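You operate a simulated robot arm through the tools that you are given. There is no shell and no other tool.

You run a simulated robot arm. Do the job below in one go: nothing can be reset, and whatever is moved stays where it is left.

## Task
Open the air, blow the docked mould dry, shut the air and dab off the beads.
Fine: use the green sponge and put it back.

Only the result counts: the job must be done as asked and must still hold three seconds after the hand-in. Knocking over, shifting, dropping, spilling or breaking anything else fails it.

## Robot
A 7-joint arm with a two-finger parallel gripper, fixed in place. Base frame: the origin is at the foot of the arm, x ahead of it, y to its left, z up; the work surface is at about z = 0.86. Units: m, rad, N and s.
Its first joint turns from -2.897 to 2.897 rad. Payload 4.4 kg.
The tool frame sits at the grasp point between the pads (the TCP): z along the fingers, y along the line on which they close. The tips reach 0.023 m beyond it. The gripper opens to 0.094 m. The fingers are 0.038 m wide and 0.01 m thick; the gripper's body (0.054 by 0.096 m) begins 0.039 m behind the TCP.
Orientation is that of the tool frame in the base frame, as a unit quaternion [w, x, y, z]. With the fingers straight down and closing along the base's y, the tool's x points along the base's -x, its y along +y and its z along -z.

## Interface
- The arm moves only by the tool play_rows. Its argument "motion" is a list of rows, each an object (a shift or turn left out is 0, a gripper value left out holds the last) with "translation": the shift along the tool's x, y, z in m, a list of three; "dr": the turn, a rotation vector about the tool's x, y, z in rad, a list of three. In form: [{"translation": [x, y, z], "dr": [ax, ay, az]}, ...]. A call has 1 to 20 rows; each row is the pose to reach, as a shift and turn from the pose commanded when the call began, along the tool's axes at that moment. "fingers" is the gripper command, from -1 (fully open) to 1 (shut), values between in proportion, set as the call begins (left out, the last holds). Each row takes 0.2 s and may step no farther than 0.05 m and 0.15 rad from the row before; otherwise, or with a gripper value out of range, the whole call is refused. A pose out of reach is approached as far as the arm can. The call stops where the force on the tool passes 90 N (or 10 N more than at its start, if that is more) or the arm is blocked; 0.2 s more then pass. Each finger travels about 0.072 m/s and halts on what it meets, pressing with about 33 N; the grip force reading is that of the motor and also rises with nothing between the fingers. The clock runs only during rows and for 0.2 s after the last one: add rows that repeat a pose to give the fingers time. The reply holds the time, the measured pose of the TCP, the force on the tool along the base axes, the opening and the grip force, in the units named above and with some noise, with the torque about the TCP (base axes, N m) and any sound that the robot's microphone picked up.
- Cameras (640 x 400 px; columns grow to the right, rows downward): "scene" is fixed at [0.2401, -0.5052, 1.4659]; the picture's right is [0.82, -0.57, 0.00], its down [-0.30, -0.43, -0.85] and it looks along [0.48, 0.70, -0.53] (base axes); focal length 333 px, centre (320, 200). "wrist" rides on the gripper at [0.086, 0.016, -0.074] in the tool frame; the picture's right is [-0.18, 0.98, 0.00], its down [-0.58, -0.11, -0.81] and it looks along [-0.79, -0.15, 0.59] (tool axes); focal length 243 px, centre (320, 200). There is no depth. A picture from a camera that has moved, and an enlarged one, comes with that camera's place and axes in the base frame and with its lens. The place of the scene camera against the robot may be out by one fixed shift of up to 0.025 m in any direction.
- snapshot(camera): a new picture of that camera. It takes no simulated time.
- inspect(camera, box): a new picture of the part [left, top, right, bottom] of that camera's present view, enlarged. It takes no simulated time.
- job_done(): hands the job in; it is judged then, once.

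Nothing tells you positions but the pictures and the camera data. Unless the task says otherwise, let go and move clear before handing in.

The tools are called after "Request:" as name(argument=value, ...) on one line, values as JSON. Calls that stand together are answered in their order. play_rows: Moves the arm, as the interface text tells. Its arguments: {"type":"object","properties":{"motion":{"type":"array"},"fingers":{"type":"number"}},"required":["motion"]} The other tools are called the same way: snapshot (camera) takes a picture; inspect (camera, box) takes an enlarged picture of a part of a camera's view; job_done () hands the job in.

At the start:

```text
clock: 0.0
tcp_pos: [0.597, -0.0649, 1.2001]
orientation: [0.0, 0.0, 1.0, 0.0]
contact_force: [-0.9, 0.0, -0.8]
ft_torque: [0.02, -0.02, -0.02]
finger_gap: 0.0941
grasp_force: 0.1
```

scene: 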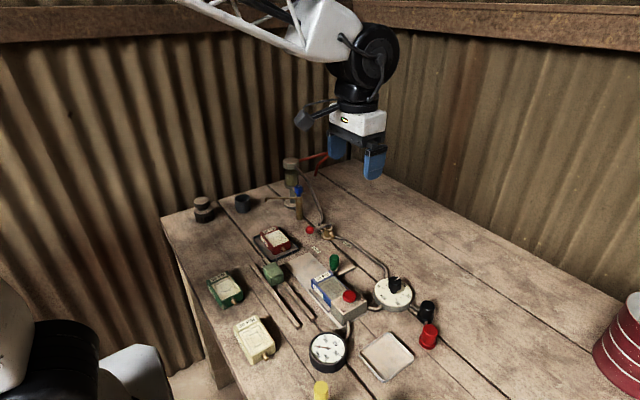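
wrist: 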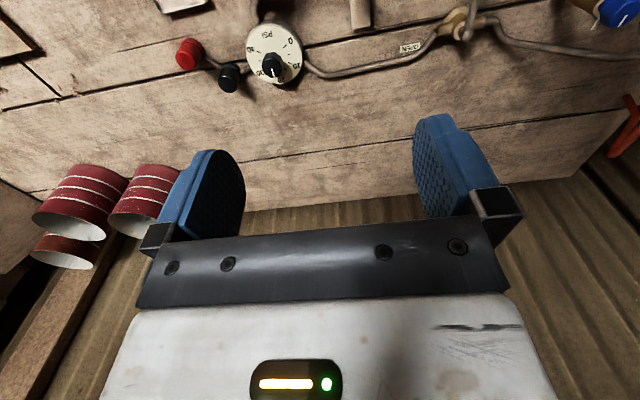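

I see a bench with an air line (valve, regulator dial, gauge), several box-like moulds, and a green sponge held by tweezers or tongs. I'll enlarge the scene to identify each part before I move.

Request:
inspect(camera="scene", box=[240, 150, 400, 250])

Request:
inspect(camera="scene", box=[290, 230, 450, 330])

Request:
inspect(camera="scene", box=[180, 230, 340, 330])

Request:
inspect(camera="scene", box=[280, 300, 440, 400])

Request:
inspect(camera="wrist", box=[140, 0, 640, 120])

```text
4.00 times, centred on (320, 200) of scene
camera zoom: at [0.2401, -0.5052, 1.4659], right [0.82, -0.57, 0.0], down [-0.3, -0.43, -0.85], along [0.48, 0.7, -0.53], focal length 1334 px, centre (320, 200)
```

zoom: 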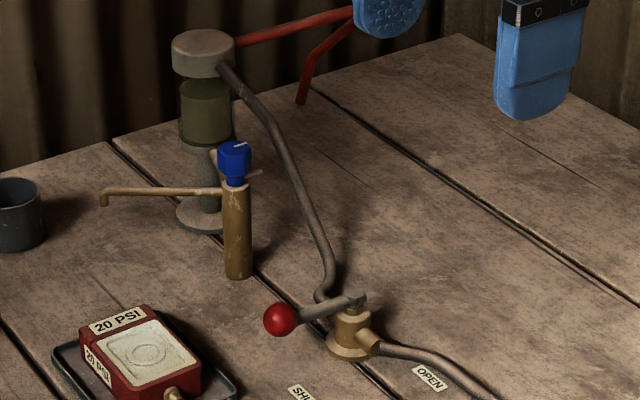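

```text
4.00 times, centred on (370, 280) of scene
camera zoom: at [0.2401, -0.5052, 1.4659], right [0.82, -0.57, 0.0], down [-0.3, -0.43, -0.85], along [0.48, 0.7, -0.53], focal length 1334 px, centre (120, -120)
```

zoom: 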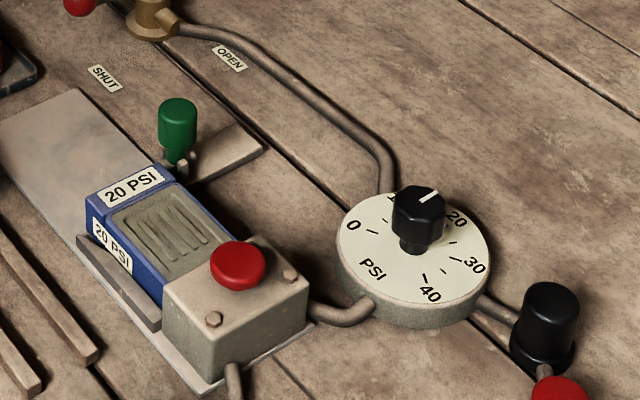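

```text
4.00 times, centred on (260, 280) of scene
camera zoom: at [0.2401, -0.5052, 1.4659], right [0.82, -0.57, 0.0], down [-0.3, -0.43, -0.85], along [0.48, 0.7, -0.53], focal length 1334 px, centre (560, -120)
```

zoom: 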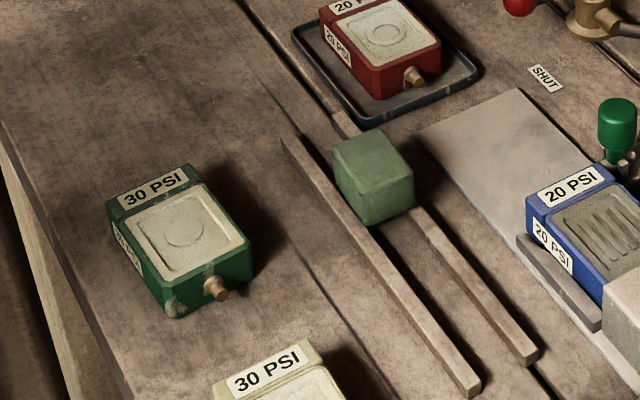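

```text
4.00 times, centred on (360, 350) of scene
camera zoom: at [0.2401, -0.5052, 1.4659], right [0.82, -0.57, 0.0], down [-0.3, -0.43, -0.85], along [0.48, 0.7, -0.53], focal length 1334 px, centre (160, -400)
```

zoom: 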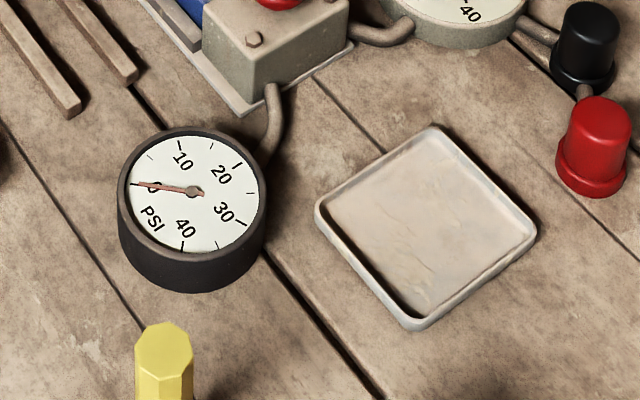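

```text
1.28 times, centred on (390, 60) of wrist
camera zoom: at [0.5106, -0.0503, 1.2754], right [0.18, 0.98, 0.0], down [0.58, -0.11, 0.81], along [0.79, -0.15, -0.59], focal length 311 px, centre (230, 379)
```

zoom: 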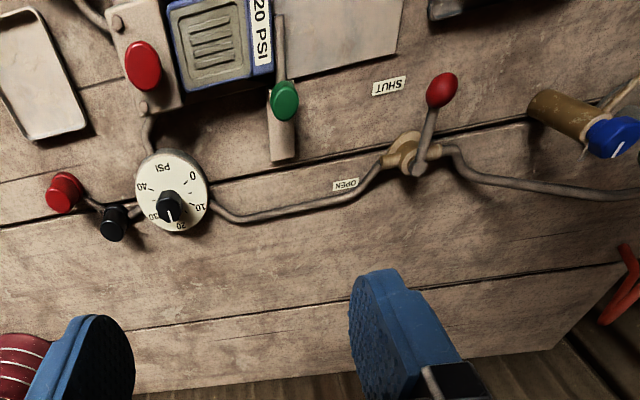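

The blue 20 PSI mould is in the dock. The ball valve's red lever is at SHUT, the regulator knob is near 20, and the green sponge lies on two rails. I'll pull the arm back to look down at the dock and regulator more closely.

Request:
play_rows(motion=[{"translation": [0.04, 0, 0.01]}, {"translation": [0.08, 0, 0.02]}, {"translation": [0.12, 0, 0.03]}, {"translation": [0.16, 0, 0.05]}, {"translation": [0.18, 0, 0.06]}, {"translation": [0.18, 0, 0.06]}])

Request:
snapshot(camera="wrist")

Request:
inspect(camera="wrist", box=[100, 0, 420, 200])

```text
clock: 1.4
tcp_pos: [0.4145, -0.0638, 1.1422]
orientation: [0.0, 0.0, 1.0, 0.0]
contact_force: [0.0, 0.0, -0.9]
ft_torque: [0.02, 0.0, 0.01]
finger_gap: 0.0938
grasp_force: 0.0
```

```text
taken
camera wrist: at [0.3297, -0.0495, 1.2167], right [0.18, 0.98, 0.0], down [0.58, -0.11, 0.81], along [0.79, -0.15, -0.59], focal length 243 px, centre (320, 200)
```

wrist: 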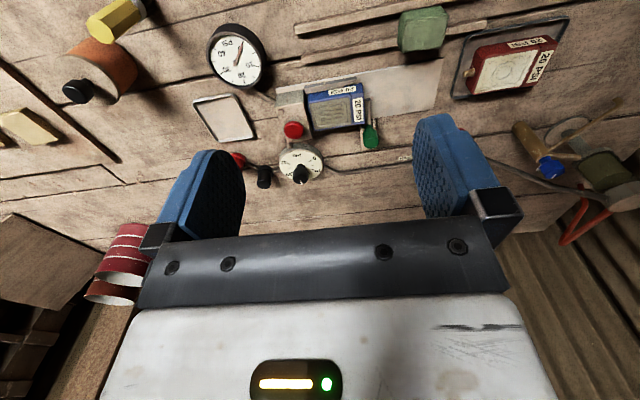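

```text
2.00 times, centred on (260, 100) of wrist
camera zoom: at [0.3297, -0.0495, 1.2167], right [0.18, 0.98, 0.0], down [0.58, -0.11, 0.81], along [0.79, -0.15, -0.59], focal length 485 px, centre (440, 400)
```

zoom: 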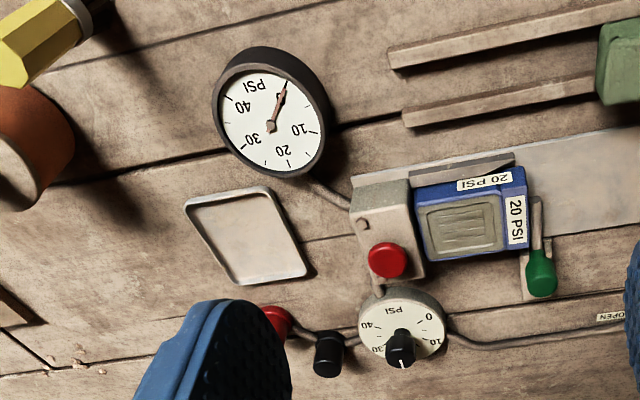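

There is also a yellowish sponge off to the right and a pot with a yellow-handled tool, so I'll keep clear of those. Next I'll get a close top view of the regulator and dock to read the setting.

Request:
play_rows(motion=[{"translation": [-0.045, -0.02, 0]}, {"translation": [-0.09, -0.04, 0]}, {"translation": [-0.135, -0.06, 0.0]}, {"translation": [-0.17, -0.08, 0.01]}, {"translation": [-0.205, -0.096, 0.022]}, {"translation": [-0.205, -0.096, 0.022]}])

Request:
snapshot(camera="wrist")

Request:
inspect(camera="wrist", box=[240, 0, 400, 100])

Request:
inspect(camera="scene", box=[355, 255, 435, 305])

```text
clock: 2.8
tcp_pos: [0.6221, -0.1626, 1.1178]
orientation: [0.0, 0.001, 1.0, 0.0]
contact_force: [0.1, 0.3, 0.2]
ft_torque: [0.01, 0.0, 0.0]
finger_gap: 0.0942
grasp_force: 0.0
```

```text
taken
camera wrist: at [0.5368, -0.147, 1.1931], right [0.18, 0.98, 0.0], down [0.58, -0.11, 0.81], along [0.79, -0.15, -0.59], focal length 243 px, centre (320, 200)
```

wrist: 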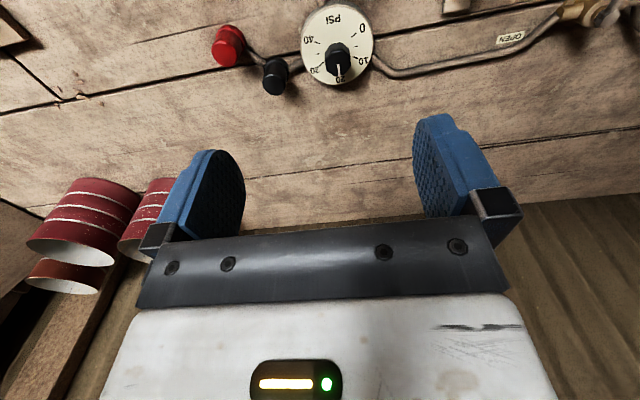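

```text
4.00 times, centred on (320, 50) of wrist
camera zoom: at [0.5368, -0.147, 1.1931], right [0.18, 0.98, 0.0], down [0.58, -0.11, 0.81], along [0.79, -0.15, -0.59], focal length 970 px, centre (320, 800)
```

zoom: 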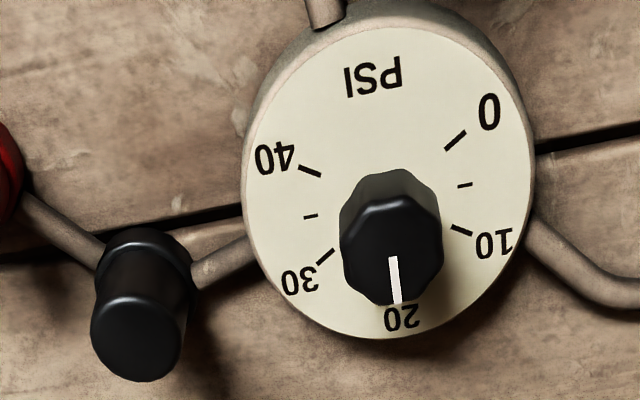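

```text
8.00 times, centred on (395, 280) of scene
camera zoom: at [0.2401, -0.5052, 1.4659], right [0.82, -0.57, 0.0], down [-0.3, -0.43, -0.85], along [0.48, 0.7, -0.53], focal length 2667 px, centre (-280, -440)
```

zoom: 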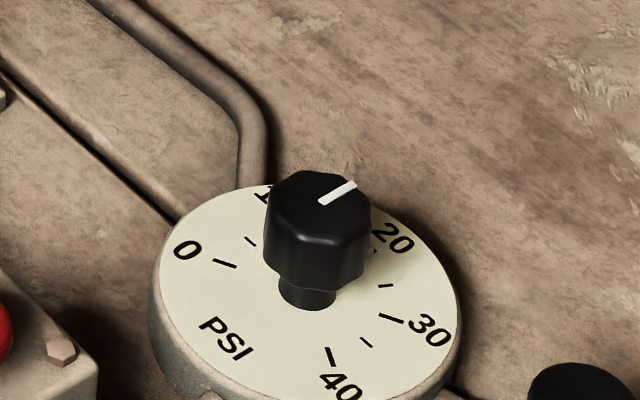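

The knob's mark lines up with 20, which matches the docked mould's 20 PSI label. Now I'll look closely at the dock, its red button, the green-topped part, and the black and red fittings beside the regulator.

Request:
inspect(camera="wrist", box=[190, 10, 310, 110])

Request:
inspect(camera="scene", box=[395, 290, 459, 360])

Request:
inspect(camera="scene", box=[300, 245, 380, 325])

Request:
play_rows(motion=[{"translation": [0.045, 0.015, 0]}, {"translation": [0.09, 0.03, 0]}, {"translation": [0.13, 0.045, 0.0]}, {"translation": [0.13, 0.06, 0.0]}, {"translation": [0.13, 0.06, 0.0]}])

Request:
snapshot(camera="wrist")

Request:
inspect(camera="wrist", box=[240, 0, 440, 125])

```text
4.00 times, centred on (250, 60) of wrist
camera zoom: at [0.5368, -0.147, 1.1931], right [0.18, 0.98, 0.0], down [0.58, -0.11, 0.81], along [0.79, -0.15, -0.59], focal length 970 px, centre (600, 760)
```

zoom: 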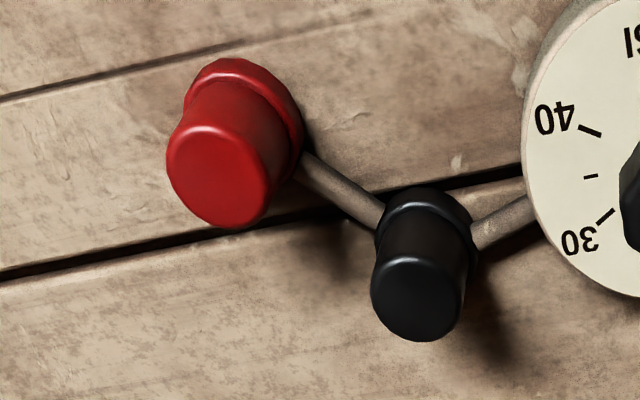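

```text
5.71 times, centred on (427, 325) of scene
camera zoom: at [0.2401, -0.5052, 1.4659], right [0.82, -0.57, 0.0], down [-0.3, -0.43, -0.85], along [0.48, 0.7, -0.53], focal length 1905 px, centre (-291, -514)
```

zoom: 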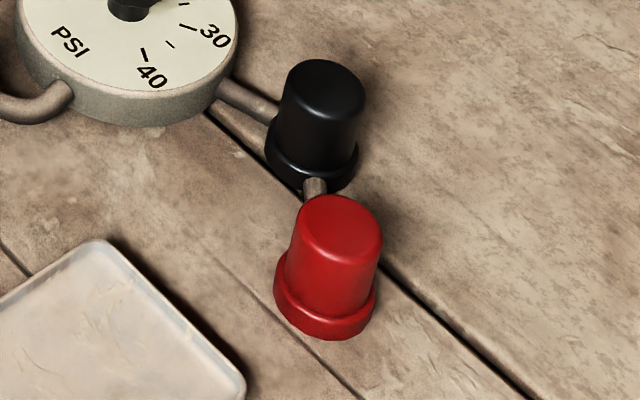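

```text
5.00 times, centred on (340, 285) of scene
camera zoom: at [0.2401, -0.5052, 1.4659], right [0.82, -0.57, 0.0], down [-0.3, -0.43, -0.85], along [0.48, 0.7, -0.53], focal length 1667 px, centre (220, -225)
```

zoom: 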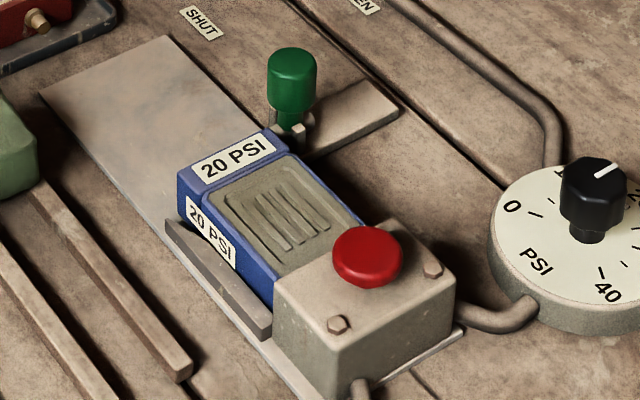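

```text
clock: 4.0
tcp_pos: [0.49, -0.1004, 1.1166]
orientation: [0.0, -0.001, 1.0, -0.001]
contact_force: [-0.3, -0.4, 0.4]
ft_torque: [-0.01, 0.0, 0.0]
finger_gap: 0.0943
grasp_force: 0.0
```

```text
taken
camera wrist: at [0.4047, -0.0849, 1.1918], right [0.18, 0.98, 0.0], down [0.58, -0.11, 0.81], along [0.79, -0.15, -0.59], focal length 243 px, centre (320, 200)
```

wrist: 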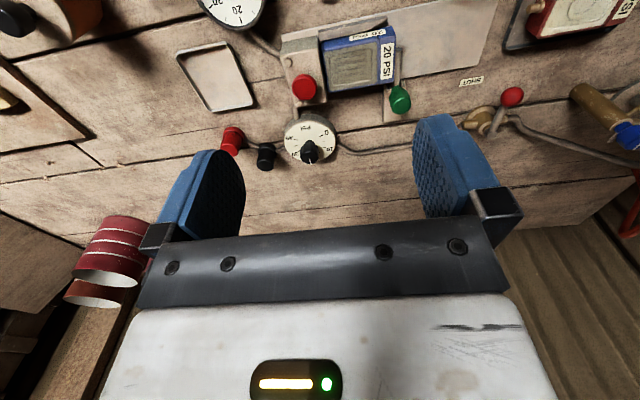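

```text
3.20 times, centred on (340, 62) of wrist
camera zoom: at [0.4047, -0.0849, 1.1918], right [0.18, 0.98, 0.0], down [0.58, -0.11, 0.81], along [0.79, -0.15, -0.59], focal length 776 px, centre (256, 640)
```

zoom: 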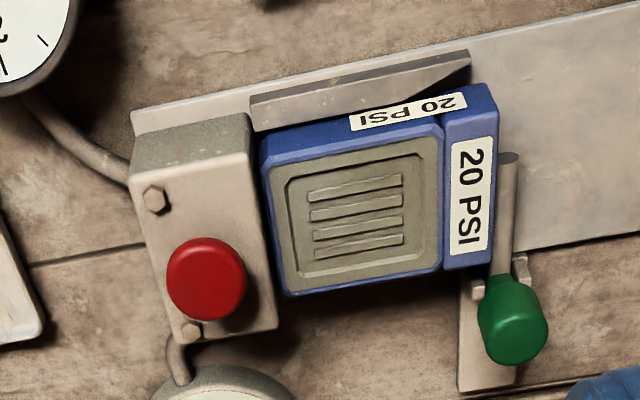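

The red ball of the valve lever works out to about (0.61, 0.12, 0.91) in SHUT. To open it I swing it a quarter turn toward -y. I'll move closer to measure the lever and valve first.

Request:
play_rows(motion=[{"translation": [-0.015, 0.04, 0.0]}, {"translation": [-0.03, 0.08, 0.0]}, {"translation": [-0.045, 0.12, 0.01]}, {"translation": [-0.06, 0.16, 0.02]}, {"translation": [-0.07, 0.19, 0.036]}, {"translation": [-0.07, 0.19, 0.036]}])

Request:
snapshot(camera="wrist")

Request:
inspect(camera="wrist", box=[260, 0, 460, 140])

Request:
snapshot(camera="scene")

```text
clock: 5.4
tcp_pos: [0.5603, 0.0893, 1.0843]
orientation: [0.001, 0.0, 1.0, 0.0]
contact_force: [0.8, -0.5, 0.2]
ft_torque: [0.01, -0.01, 0.01]
finger_gap: 0.0937
grasp_force: 0.0
```

```text
taken
camera wrist: at [0.4753, 0.1043, 1.1592], right [0.18, 0.98, 0.0], down [0.58, -0.11, 0.81], along [0.79, -0.15, -0.59], focal length 243 px, centre (320, 200)
```

wrist: 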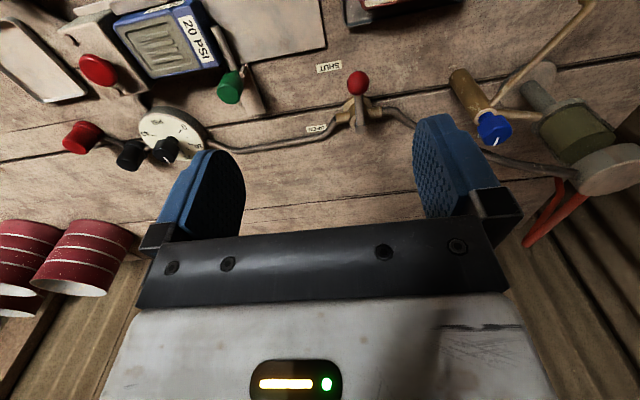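

```text
2.86 times, centred on (360, 70) of wrist
camera zoom: at [0.4753, 0.1043, 1.1592], right [0.18, 0.98, 0.0], down [0.58, -0.11, 0.81], along [0.79, -0.15, -0.59], focal length 693 px, centre (206, 571)
```

zoom: 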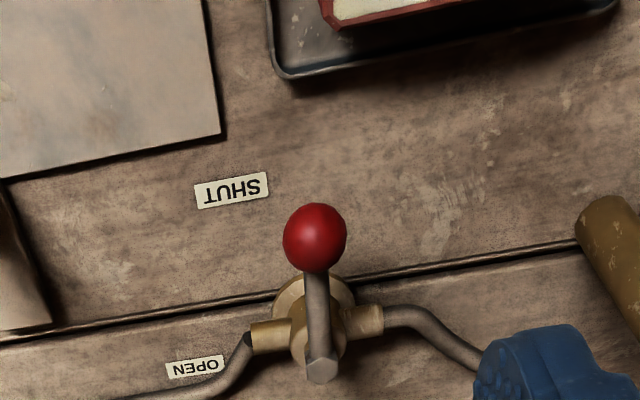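

```text
taken
```

scene: 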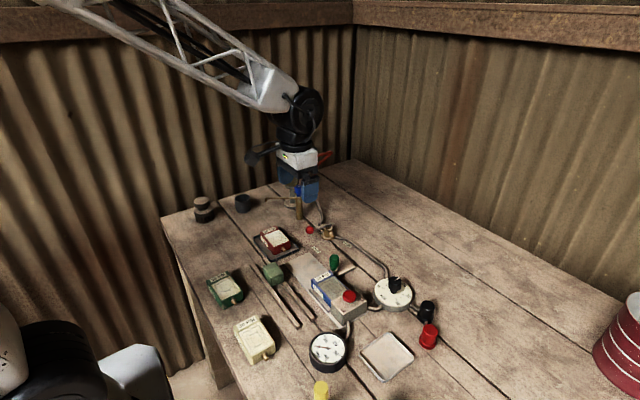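

The lever ball is at about (0.613, 0.119, 0.911) and its pivot at about (0.674, 0.119). I'll narrow the fingers and test the quarter turn of the wrist above the ball before going down.

Request:
play_rows(motion=[{"translation": [-0.026, 0.015, 0.027]}, {"translation": [-0.0527, 0.0297, 0.0543]}, {"translation": [-0.0527, 0.0297, 0.0543]}, {"translation": [-0.0527, 0.0297, 0.0543], "dr": [0, 0, -0.14]}, {"translation": [-0.0527, 0.0297, 0.0543], "dr": [0, 0, -0.28]}, {"translation": [-0.0527, 0.0297, 0.0543], "dr": [0, 0, -0.42]}, {"translation": [-0.0527, 0.0297, 0.0543], "dr": [0, 0, -0.56]}, {"translation": [-0.0527, 0.0297, 0.0543], "dr": [0, 0, -0.7]}, {"translation": [-0.0527, 0.0297, 0.0543], "dr": [0, 0, -0.84]}, {"translation": [-0.0527, 0.0297, 0.0543], "dr": [0, 0, -0.98]}, {"translation": [-0.0527, 0.0297, 0.0543], "dr": [0, 0, -1.12]}, {"translation": [-0.0527, 0.0297, 0.0543], "dr": [0, 0, -1.26]}, {"translation": [-0.0527, 0.0297, 0.0543], "dr": [0, 0, -1.4]}, {"translation": [-0.0527, 0.0297, 0.0543], "dr": [0, 0, -1.54]}, {"translation": [-0.0527, 0.0297, 0.0543], "dr": [0, 0, -1.65]}, {"translation": [-0.0527, 0.0297, 0.0543], "dr": [0, 0, -1.65]}], fingers=0.32)

Request:
snapshot(camera="wrist")

```text
clock: 8.8
tcp_pos: [0.615, 0.1182, 1.028]
orientation: [-0.001, 0.735, -0.678, -0.001]
contact_force: [0.1, 0.5, 0.7]
ft_torque: [-0.02, 0.01, -0.02]
finger_gap: 0.032
grasp_force: 0.0
```

```text
taken
camera wrist: at [0.6057, 0.0296, 1.103], right [-0.99, 0.1, 0.0], down [0.06, 0.59, 0.81], along [0.08, 0.8, -0.59], focal length 243 px, centre (320, 200)
```

wrist: 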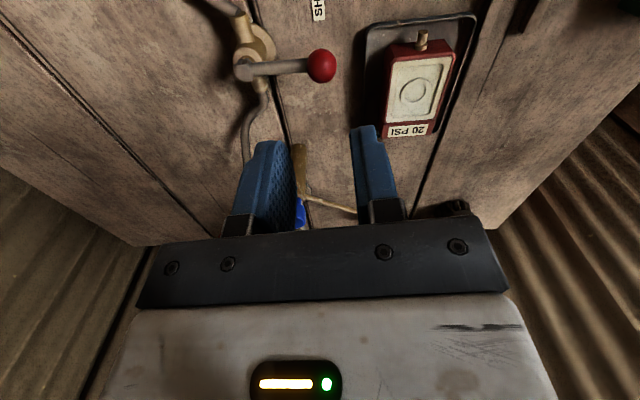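

The wrist can make the whole quarter turn, and this view confirms the ball and pivot positions. I'll turn back and lower the fingers around the ball.

Request:
play_rows(motion=[{"dr": [0, 0, 0.14]}, {"dr": [0, 0, 0.28]}, {"dr": [0, 0, 0.42]}, {"dr": [0, 0, 0.56]}, {"dr": [0, 0, 0.7]}, {"dr": [0, 0, 0.84]}, {"dr": [0, 0, 0.98]}, {"dr": [0, 0, 1.12]}, {"dr": [0, 0, 1.26]}, {"dr": [0, 0, 1.4]}, {"dr": [0, 0, 1.54]}, {"dr": [0, 0, 1.65]}, {"dr": [0, 0, 1.65]}, {"translation": [0, 0, 0.03], "dr": [0, 0, 1.65]}, {"translation": [0, 0, 0.06], "dr": [0, 0, 1.65]}, {"translation": [0, 0, 0.085], "dr": [0, 0, 1.65]}, {"translation": [0, 0, 0.103], "dr": [0, 0, 1.65]}, {"translation": [0, 0, 0.103], "dr": [0, 0, 1.65]}])

Request:
inspect(camera="scene", box=[270, 180, 370, 260])

Request:
snapshot(camera="wrist")

```text
clock: 12.6
tcp_pos: [0.613, 0.1177, 0.9258]
orientation: [0.0, 0.0, 1.0, 0.0]
contact_force: [0.2, 0.7, -0.7]
ft_torque: [0.0, -0.04, -0.02]
finger_gap: 0.032
grasp_force: 0.1
```

```text
5.00 times, centred on (320, 220) of scene
camera zoom: at [0.2401, -0.5052, 1.4659], right [0.82, -0.57, 0.0], down [-0.3, -0.43, -0.85], along [0.48, 0.7, -0.53], focal length 1667 px, centre (320, 100)
```

zoom: 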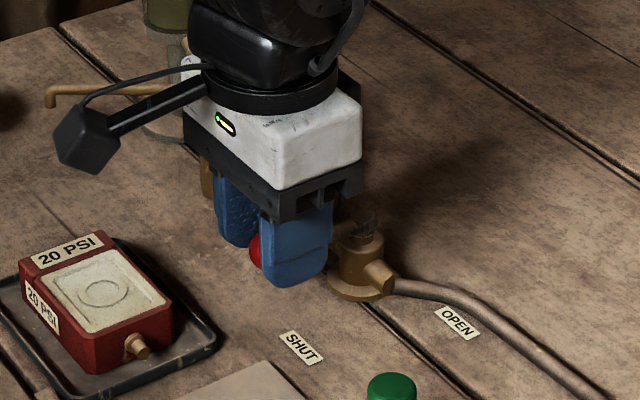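

```text
taken
camera wrist: at [0.5279, 0.1335, 1.0005], right [0.18, 0.98, 0.0], down [0.58, -0.11, 0.81], along [0.79, -0.15, -0.59], focal length 243 px, centre (320, 200)
```

wrist: 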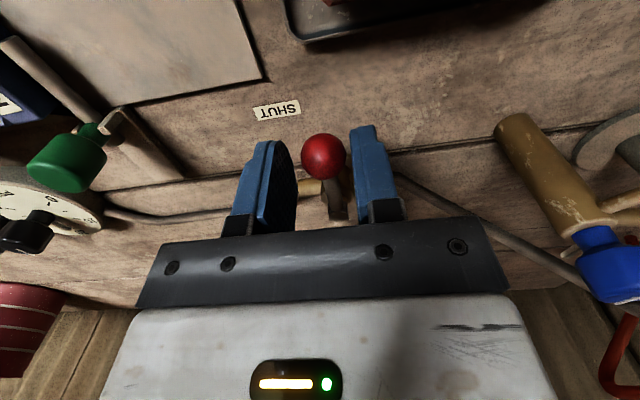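

The fingers straddle the red ball. I'll sweep it around the pivot to OPEN.

Request:
play_rows(motion=[{"translation": [-0.0004, -0.0073, 0], "dr": [0, 0, -0.12]}, {"translation": [-0.0017, -0.0145, 0], "dr": [0, 0, -0.24]}, {"translation": [-0.0039, -0.0215, 0], "dr": [0, 0, -0.36]}, {"translation": [-0.0069, -0.0282, 0], "dr": [0, 0, -0.48]}, {"translation": [-0.0107, -0.0344, 0], "dr": [0, 0, -0.6]}, {"translation": [-0.0151, -0.0402, 0], "dr": [0, 0, -0.72]}, {"translation": [-0.0203, -0.0454, 0], "dr": [0, 0, -0.84]}, {"translation": [-0.026, -0.05, 0], "dr": [0, 0, -0.96]}, {"translation": [-0.0323, -0.0538, 0], "dr": [0, 0, -1.08]}, {"translation": [-0.0389, -0.0569, 0], "dr": [0, 0, -1.2]}, {"translation": [-0.0459, -0.0591, 0], "dr": [0, 0, -1.32]}, {"translation": [-0.053, -0.0605, 0], "dr": [0, 0, -1.44]}, {"translation": [-0.0603, -0.061, 0], "dr": [0, 0, -1.56]}, {"translation": [-0.0658, -0.0608, 0], "dr": [0, 0, -1.65]}])

Request:
snapshot(camera="wrist")

Request:
inspect(camera="scene", box=[280, 200, 440, 400])

```text
clock: 15.6
tcp_pos: [0.6803, 0.0564, 0.9242]
orientation: [-0.001, 0.735, -0.678, 0.0]
contact_force: [-3.6, 1.0, -1.6]
ft_torque: [0.01, 0.04, 0.02]
finger_gap: 0.0336
grasp_force: 2.1
```

```text
taken
camera wrist: at [0.6716, -0.0311, 0.9999], right [-0.99, 0.1, 0.0], down [0.06, 0.59, 0.81], along [0.08, 0.8, -0.59], focal length 243 px, centre (320, 200)
```

wrist: 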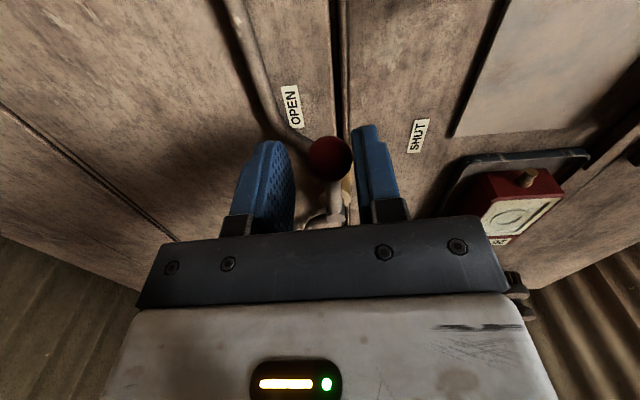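

```text
2.00 times, centred on (360, 300) of scene
camera zoom: at [0.2401, -0.5052, 1.4659], right [0.82, -0.57, 0.0], down [-0.3, -0.43, -0.85], along [0.48, 0.7, -0.53], focal length 667 px, centre (240, 0)
```

zoom: 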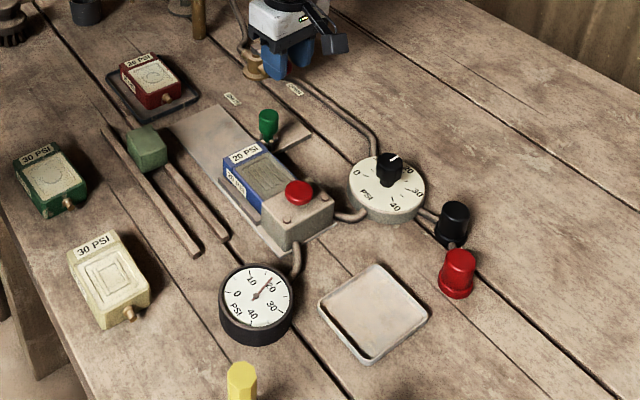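

The lever now lies at OPEN and the gauge has risen. I'll read it closely.

Request:
inspect(camera="scene", box=[300, 325, 360, 375])

Request:
inspect(camera="scene", box=[290, 195, 370, 255])

Request:
inspect(camera="scene", box=[300, 255, 380, 315])

```text
8.00 times, centred on (330, 350) of scene
camera zoom: at [0.2401, -0.5052, 1.4659], right [0.82, -0.57, 0.0], down [-0.3, -0.43, -0.85], along [0.48, 0.7, -0.53], focal length 2667 px, centre (240, -1000)
```

zoom: 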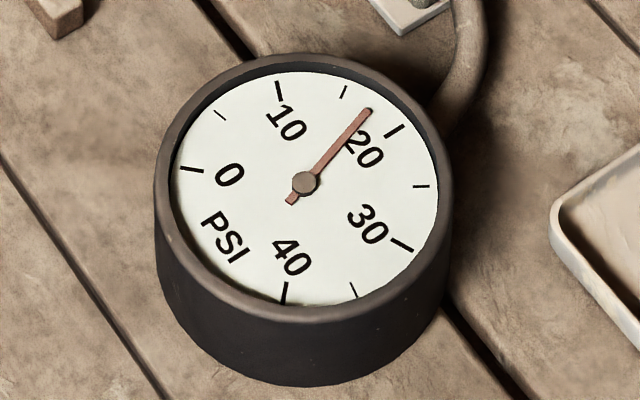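

```text
6.67 times, centred on (330, 225) of scene
camera zoom: at [0.2401, -0.5052, 1.4659], right [0.82, -0.57, 0.0], down [-0.3, -0.43, -0.85], along [0.48, 0.7, -0.53], focal length 2223 px, centre (253, 33)
```

zoom: 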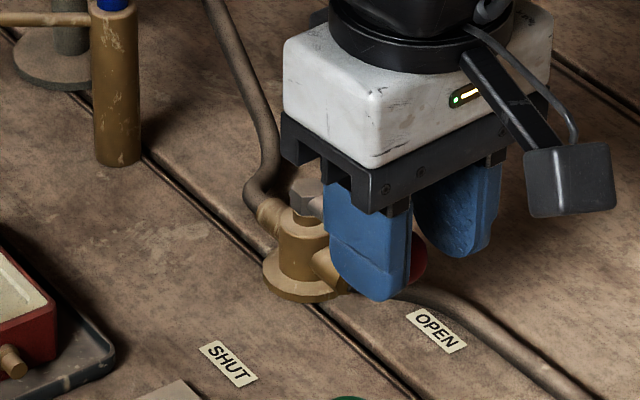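

```text
6.67 times, centred on (340, 285) of scene
camera zoom: at [0.2401, -0.5052, 1.4659], right [0.82, -0.57, 0.0], down [-0.3, -0.43, -0.85], along [0.48, 0.7, -0.53], focal length 2223 px, centre (187, -367)
```

zoom: 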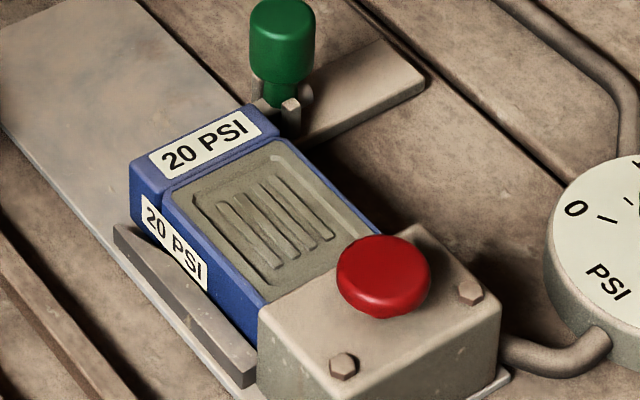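

The gauge shows roughly 17–18 PSI, and it may still be climbing. I'll back off the lever, lift clear and read it again.

Request:
play_rows(motion=[{"translation": [0, 0.006, 0]}, {"translation": [0, 0.006, -0.04]}, {"translation": [0, 0.006, -0.08]}, {"translation": [0, 0.006, -0.12]}, {"translation": [0, 0.006, -0.12]}])

Request:
inspect(camera="scene", box=[300, 325, 360, 375])

Request:
snapshot(camera="scene")

Request:
inspect(camera="scene", box=[290, 195, 370, 255])

```text
clock: 16.8
tcp_pos: [0.6743, 0.0572, 1.0465]
orientation: [0.001, 0.735, -0.679, 0.0]
contact_force: [-0.2, 0.1, 0.1]
ft_torque: [-0.01, -0.02, -0.01]
finger_gap: 0.0322
grasp_force: 0.0
```

```text
8.00 times, centred on (330, 350) of scene
camera zoom: at [0.2401, -0.5052, 1.4659], right [0.82, -0.57, 0.0], down [-0.3, -0.43, -0.85], along [0.48, 0.7, -0.53], focal length 2667 px, centre (240, -1000)
```

zoom: 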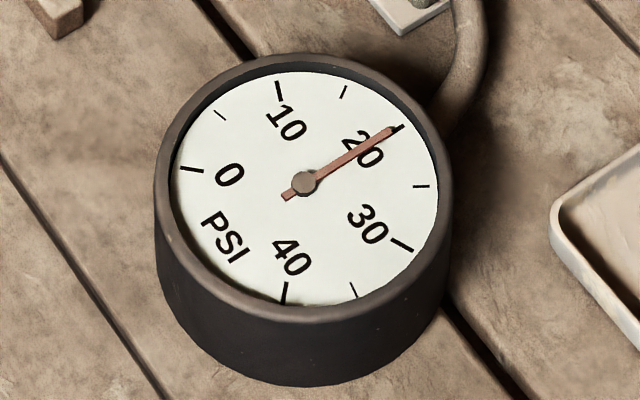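

```text
taken
```

scene: 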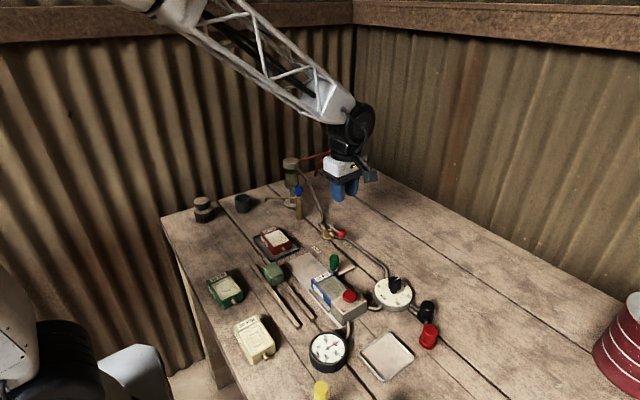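

```text
6.67 times, centred on (330, 225) of scene
camera zoom: at [0.2401, -0.5052, 1.4659], right [0.82, -0.57, 0.0], down [-0.3, -0.43, -0.85], along [0.48, 0.7, -0.53], focal length 2223 px, centre (253, 33)
```

zoom: 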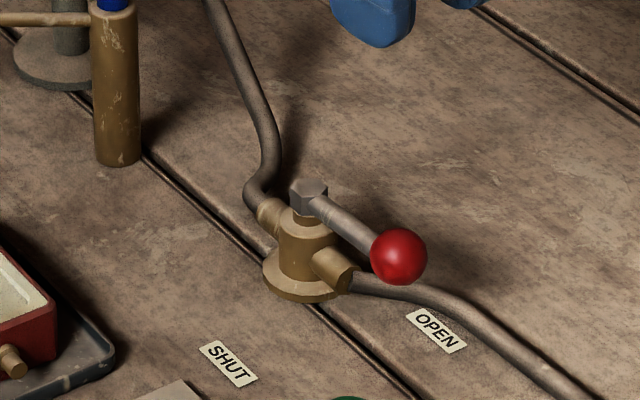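

The gauge settled at 20 PSI, exactly right for this mould. Now I'll close the fingers and go over to the dock's red button, viewing it before pressing.

Request:
play_rows(motion=[{"translation": [0.014, 0.0157, 0], "dr": [0, 0, 0.1375]}, {"translation": [0.028, 0.0314, 0], "dr": [0, 0, 0.275]}, {"translation": [0.042, 0.0471, 0], "dr": [0, 0, 0.4125]}, {"translation": [0.056, 0.0628, 0], "dr": [0, 0, 0.55]}, {"translation": [0.07, 0.0785, 0], "dr": [0, 0, 0.6875]}, {"translation": [0.084, 0.0942, 0], "dr": [0, 0, 0.825]}, {"translation": [0.098, 0.1099, 0], "dr": [0, 0, 0.9625]}, {"translation": [0.112, 0.1256, 0], "dr": [0, 0, 1.1]}, {"translation": [0.126, 0.1413, 0], "dr": [0, 0, 1.2375]}, {"translation": [0.14, 0.157, 0], "dr": [0, 0, 1.375]}, {"translation": [0.154, 0.1727, 0], "dr": [0, 0, 1.5125]}, {"translation": [0.168, 0.1884, -0.005], "dr": [0, 0, 1.65]}, {"translation": [0.168, 0.1884, -0.005], "dr": [0, 0, 1.65]}], fingers=1)

Request:
snapshot(camera="wrist")

Request:
inspect(camera="wrist", box=[240, 40, 440, 165])

Request:
inspect(camera="scene", box=[300, 325, 360, 375])

```text
clock: 19.6
tcp_pos: [0.4999, -0.1271, 1.0505]
orientation: [0.0, 0.001, 1.0, 0.0]
contact_force: [-0.9, -0.2, 0.0]
ft_torque: [0.0, -0.01, -0.02]
finger_gap: 0.0001
grasp_force: 33.1
```

```text
taken
camera wrist: at [0.4141, -0.1101, 1.1248], right [0.19, 0.98, 0.0], down [0.58, -0.11, 0.81], along [0.79, -0.15, -0.59], focal length 243 px, centre (320, 200)
```

wrist: 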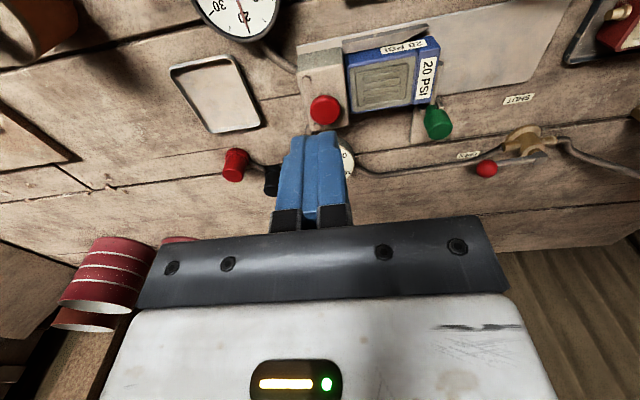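

```text
3.20 times, centred on (340, 102) of wrist
camera zoom: at [0.4141, -0.1101, 1.1248], right [0.19, 0.98, 0.0], down [0.58, -0.11, 0.81], along [0.79, -0.15, -0.59], focal length 776 px, centre (256, 512)
```

zoom: 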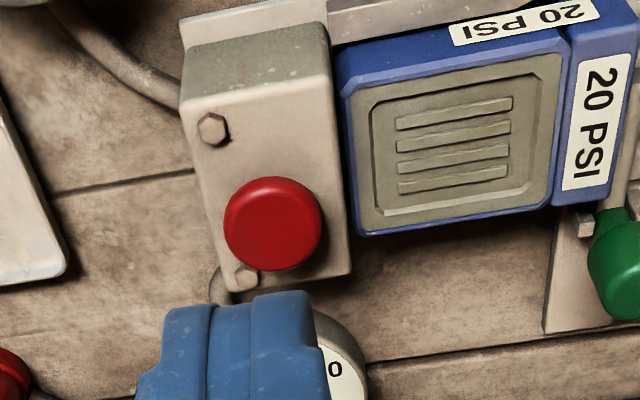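

```text
8.00 times, centred on (330, 350) of scene
camera zoom: at [0.2401, -0.5052, 1.4659], right [0.82, -0.57, 0.0], down [-0.3, -0.43, -0.85], along [0.48, 0.7, -0.53], focal length 2667 px, centre (240, -1000)
```

zoom: 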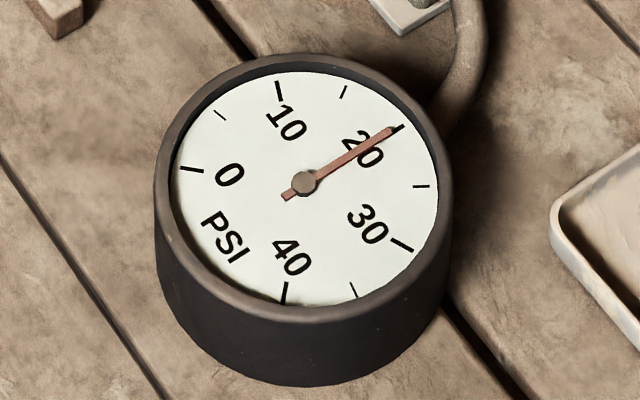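

The gauge is steady at 20, and the button cap is at about (0.549, -0.130, 0.92). I'll lower the closed fingertips to just above it.

Request:
play_rows(motion=[{"translation": [-0.025, -0.003, 0.02]}, {"translation": [-0.049, -0.005, 0.045]}, {"translation": [-0.049, -0.005, 0.08]}, {"translation": [-0.049, -0.005, 0.093]}, {"translation": [-0.049, -0.005, 0.093]}])

Request:
inspect(camera="scene", box=[310, 250, 390, 310])

Request:
snapshot(camera="wrist")

```text
clock: 20.8
tcp_pos: [0.5488, -0.131, 0.9555]
orientation: [0.0, 0.001, 1.0, 0.0]
contact_force: [0.4, 0.1, 1.1]
ft_torque: [0.02, -0.01, -0.02]
finger_gap: 0.0
grasp_force: 33.2
```

```text
6.67 times, centred on (350, 280) of scene
camera zoom: at [0.2401, -0.5052, 1.4659], right [0.82, -0.57, 0.0], down [-0.3, -0.43, -0.85], along [0.48, 0.7, -0.53], focal length 2223 px, centre (120, -333)
```

zoom: 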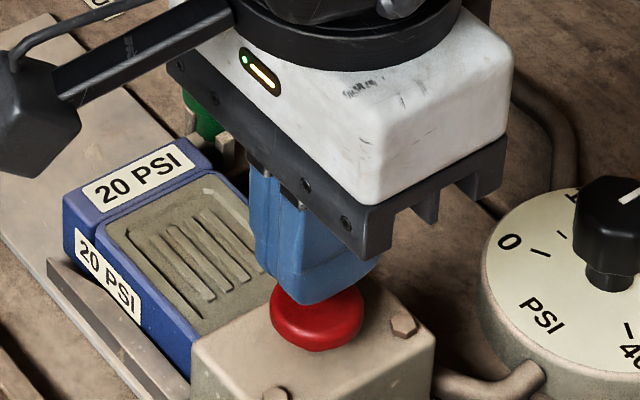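

```text
taken
camera wrist: at [0.4631, -0.1159, 1.0303], right [0.18, 0.98, 0.0], down [0.58, -0.11, 0.81], along [0.79, -0.15, -0.59], focal length 243 px, centre (320, 200)
```

wrist: 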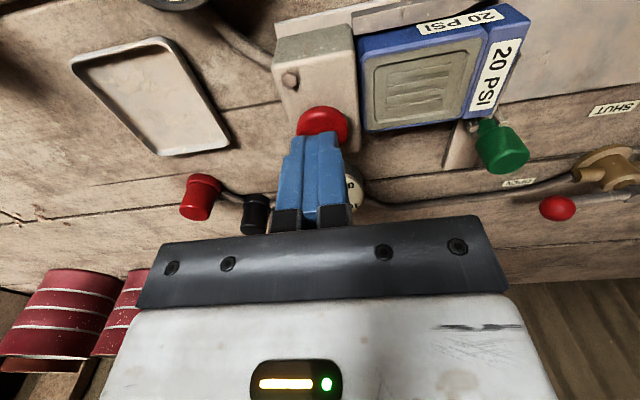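

The fingertips are about a centimetre above the button. I'll press down in small steps and watch the force and any sound.

Request:
play_rows(motion=[{"translation": [0, 0, 0.004]}, {"translation": [0, 0, 0.007]}, {"translation": [0, 0, 0.009]}, {"translation": [0, 0, 0.011]}])

Request:
inspect(camera="scene", box=[310, 250, 390, 310])

```text
clock: 21.8
tcp_pos: [0.5491, -0.1314, 0.9461]
orientation: [0.0, 0.0, 1.0, -0.001]
contact_force: [-0.4, 0.2, -0.2]
ft_torque: [0.02, 0.01, 0.03]
finger_gap: 0.0
grasp_force: 33.0
```

```text
6.67 times, centred on (350, 280) of scene
camera zoom: at [0.2401, -0.5052, 1.4659], right [0.82, -0.57, 0.0], down [-0.3, -0.43, -0.85], along [0.48, 0.7, -0.53], focal length 2223 px, centre (120, -333)
```

zoom: 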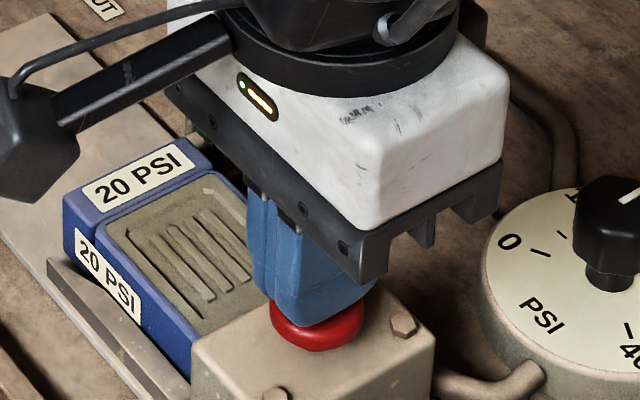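

There's no contact yet, with the tips at about z 0.923. I'll keep descending gently.

Request:
play_rows(motion=[{"translation": [0, 0, 0.002]}, {"translation": [0, 0, 0.004]}, {"translation": [0, 0, 0.005]}])

```text
clock: 22.6
tcp_pos: [0.5474, -0.1307, 0.9401]
orientation: [-0.001, 0.0, 1.0, 0.0]
contact_force: [0.0, 0.1, 0.5]
ft_torque: [0.01, 0.01, -0.01]
finger_gap: 0.0001
grasp_force: 33.4
```

Request:
play_rows(motion=[{"translation": [0, 0, 0.002]}, {"translation": [0, 0, 0.004]}, {"translation": [0, 0, 0.005]}])

Request:
inspect(camera="scene", box=[310, 250, 390, 310])

```text
clock: 23.4
tcp_pos: [0.5478, -0.1304, 0.9352]
orientation: [0.001, 0.0, 1.0, 0.0]
contact_force: [-1.6, 1.0, 2.8]
ft_torque: [-0.01, 0.05, -0.02]
finger_gap: 0.0
grasp_force: 33.1
heard: click
```

```text
6.67 times, centred on (350, 280) of scene
camera zoom: at [0.2401, -0.5052, 1.4659], right [0.82, -0.57, 0.0], down [-0.3, -0.43, -0.85], along [0.48, 0.7, -0.53], focal length 2223 px, centre (120, -333)
```

zoom: 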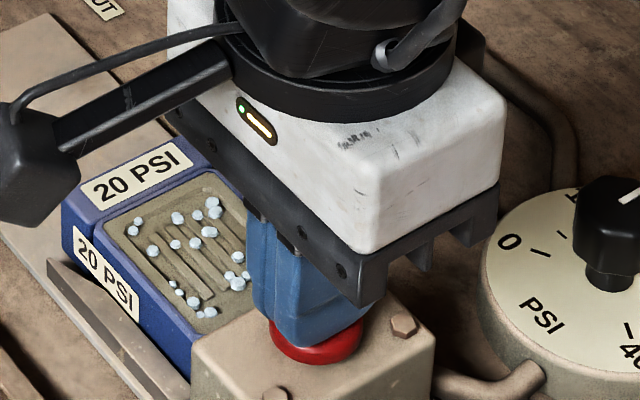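

The button clicked and water beads are coming up on the mould face, so the blow is running. I'll hold it down and watch.

Request:
play_rows(motion=[{"translation": [0, 0, 0.001]}, {"translation": [0, 0, 0.001]}, {"translation": [0, 0, 0.001]}, {"translation": [0, 0, 0.001]}, {"translation": [0, 0, 0.001]}])

Request:
inspect(camera="scene", box=[300, 250, 380, 310])

Request:
inspect(camera="scene", box=[300, 325, 360, 375])

Request:
snapshot(camera="wrist")

```text
clock: 24.6
tcp_pos: [0.5475, -0.131, 0.9369]
orientation: [0.0, 0.0, 1.0, 0.0]
contact_force: [-1.1, -0.1, 5.2]
ft_torque: [0.0, 0.0, -0.01]
finger_gap: 0.0
grasp_force: 33.2
```

```text
6.67 times, centred on (340, 280) of scene
camera zoom: at [0.2401, -0.5052, 1.4659], right [0.82, -0.57, 0.0], down [-0.3, -0.43, -0.85], along [0.48, 0.7, -0.53], focal length 2223 px, centre (187, -333)
```

zoom: 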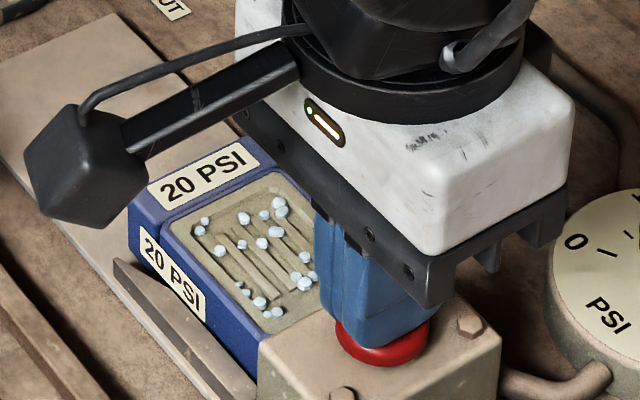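

```text
8.00 times, centred on (330, 350) of scene
camera zoom: at [0.2401, -0.5052, 1.4659], right [0.82, -0.57, 0.0], down [-0.3, -0.43, -0.85], along [0.48, 0.7, -0.53], focal length 2667 px, centre (240, -1000)
```

zoom: 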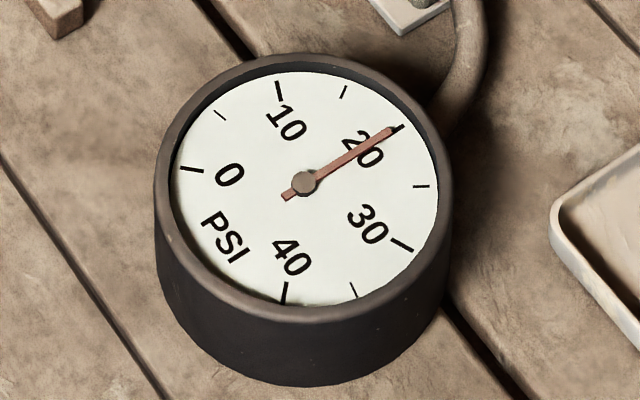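

```text
taken
camera wrist: at [0.4634, -0.1156, 1.0104], right [0.18, 0.98, 0.0], down [0.58, -0.11, 0.81], along [0.79, -0.15, -0.59], focal length 243 px, centre (320, 200)
```

wrist: 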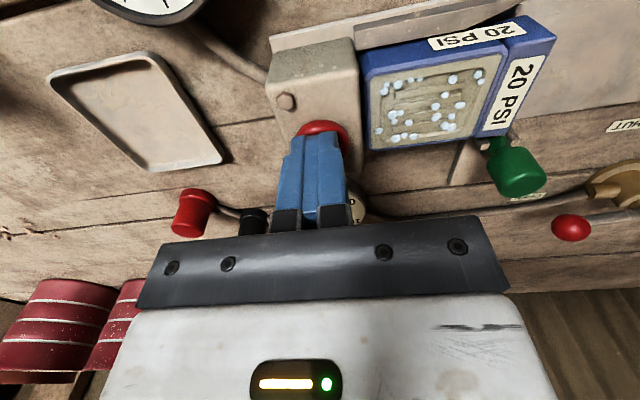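

The beads grow while I hold the button, and the gauge stays at 20. I'll hold for longer and see whether the face lightens toward dry.

Request:
play_rows(motion=[{"translation": [0, 0, 0.0]}, {"translation": [0, 0, 0.0]}, {"translation": [0, 0, 0.0]}, {"translation": [0, 0, 0.0]}, {"translation": [0, 0, 0.0]}, {"translation": [0, 0, 0.0]}, {"translation": [0, 0, 0.0]}, {"translation": [0, 0, 0.0]}, {"translation": [0, 0, 0.0]}, {"translation": [0, 0, 0.0]}])

Request:
inspect(camera="scene", box=[300, 250, 380, 310])

Request:
inspect(camera="wrist", box=[320, 10, 560, 160])

```text
clock: 26.8
tcp_pos: [0.55, -0.1302, 0.9355]
orientation: [0.0, 0.0, 1.0, 0.0]
contact_force: [2.9, -0.4, 6.0]
ft_torque: [0.01, -0.05, -0.04]
finger_gap: 0.0
grasp_force: 32.7
```

```text
6.67 times, centred on (340, 280) of scene
camera zoom: at [0.2401, -0.5052, 1.4659], right [0.82, -0.57, 0.0], down [-0.3, -0.43, -0.85], along [0.48, 0.7, -0.53], focal length 2223 px, centre (187, -333)
```

zoom: 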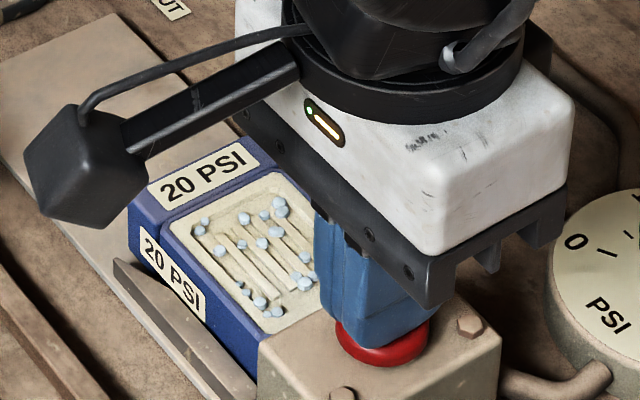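

```text
2.67 times, centred on (440, 85) of wrist
camera zoom: at [0.4634, -0.1156, 1.0103], right [0.18, 0.98, 0.0], down [0.58, -0.11, 0.81], along [0.79, -0.15, -0.59], focal length 647 px, centre (0, 507)
```

zoom: 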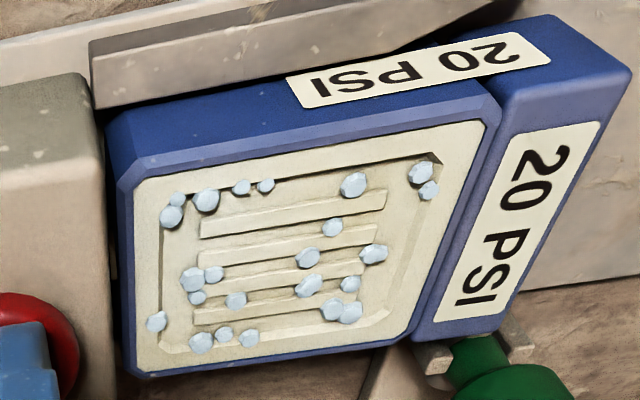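

The mould face has lightened a lot. I'll hold about one more second and check whether the colour has stopped changing.

Request:
play_rows(motion=[{"translation": [0, 0, 0.0]}, {"translation": [0, 0, 0.0]}, {"translation": [0, 0, 0.0]}, {"translation": [0, 0, 0.0]}])

Request:
inspect(camera="wrist", box=[320, 10, 560, 160])

Request:
inspect(camera="scene", box=[220, 230, 380, 330])

```text
clock: 27.8
tcp_pos: [0.5484, -0.1308, 0.9354]
orientation: [-0.001, 0.0, 1.0, 0.0]
contact_force: [0.3, -1.5, 4.7]
ft_torque: [-0.01, -0.03, -0.01]
finger_gap: 0.0
grasp_force: 33.6
```

```text
2.67 times, centred on (440, 85) of wrist
camera zoom: at [0.4634, -0.1156, 1.0103], right [0.18, 0.98, 0.0], down [0.58, -0.11, 0.81], along [0.79, -0.15, -0.59], focal length 647 px, centre (0, 507)
```

zoom: 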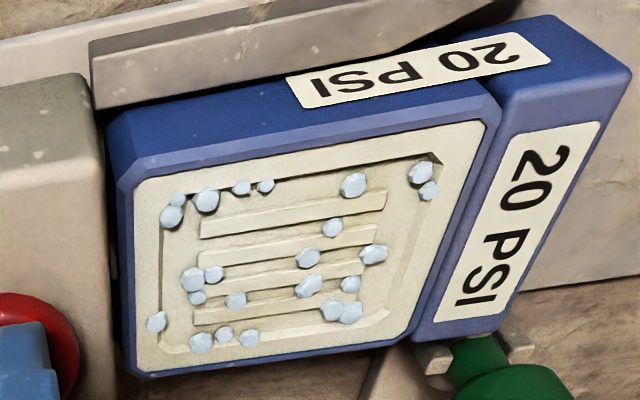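

```text
4.00 times, centred on (300, 280) of scene
camera zoom: at [0.2401, -0.5052, 1.4659], right [0.82, -0.57, 0.0], down [-0.3, -0.43, -0.85], along [0.48, 0.7, -0.53], focal length 1334 px, centre (400, -120)
```

zoom: 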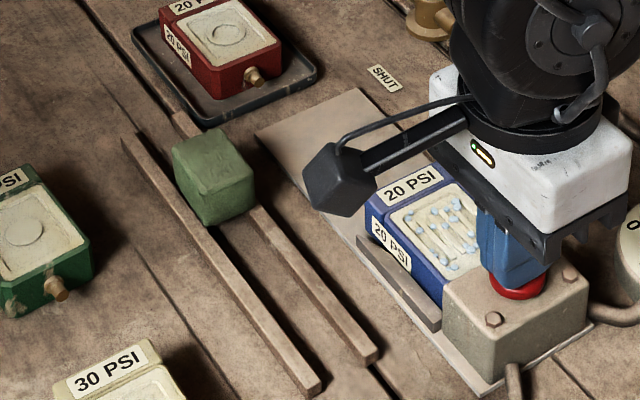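

The colour looks the same as before. One more short hold will confirm it, then I'll release.

Request:
play_rows(motion=[{"translation": [0, 0, 0.0]}, {"translation": [0, 0, 0.0]}, {"translation": [0, 0, 0.0]}])

Request:
inspect(camera="wrist", box=[320, 10, 560, 160])

```text
clock: 28.6
tcp_pos: [0.5493, -0.1312, 0.9365]
orientation: [0.0, 0.0, 1.0, 0.0]
contact_force: [0.0, 0.5, 5.5]
ft_torque: [-0.01, 0.0, 0.01]
finger_gap: 0.0
grasp_force: 33.1
```

```text
2.67 times, centred on (440, 85) of wrist
camera zoom: at [0.4634, -0.1156, 1.0103], right [0.18, 0.98, 0.0], down [0.58, -0.11, 0.81], along [0.79, -0.15, -0.59], focal length 647 px, centre (0, 507)
```

zoom: 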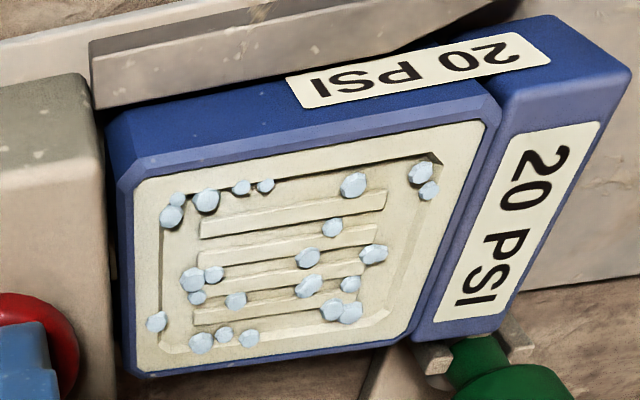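

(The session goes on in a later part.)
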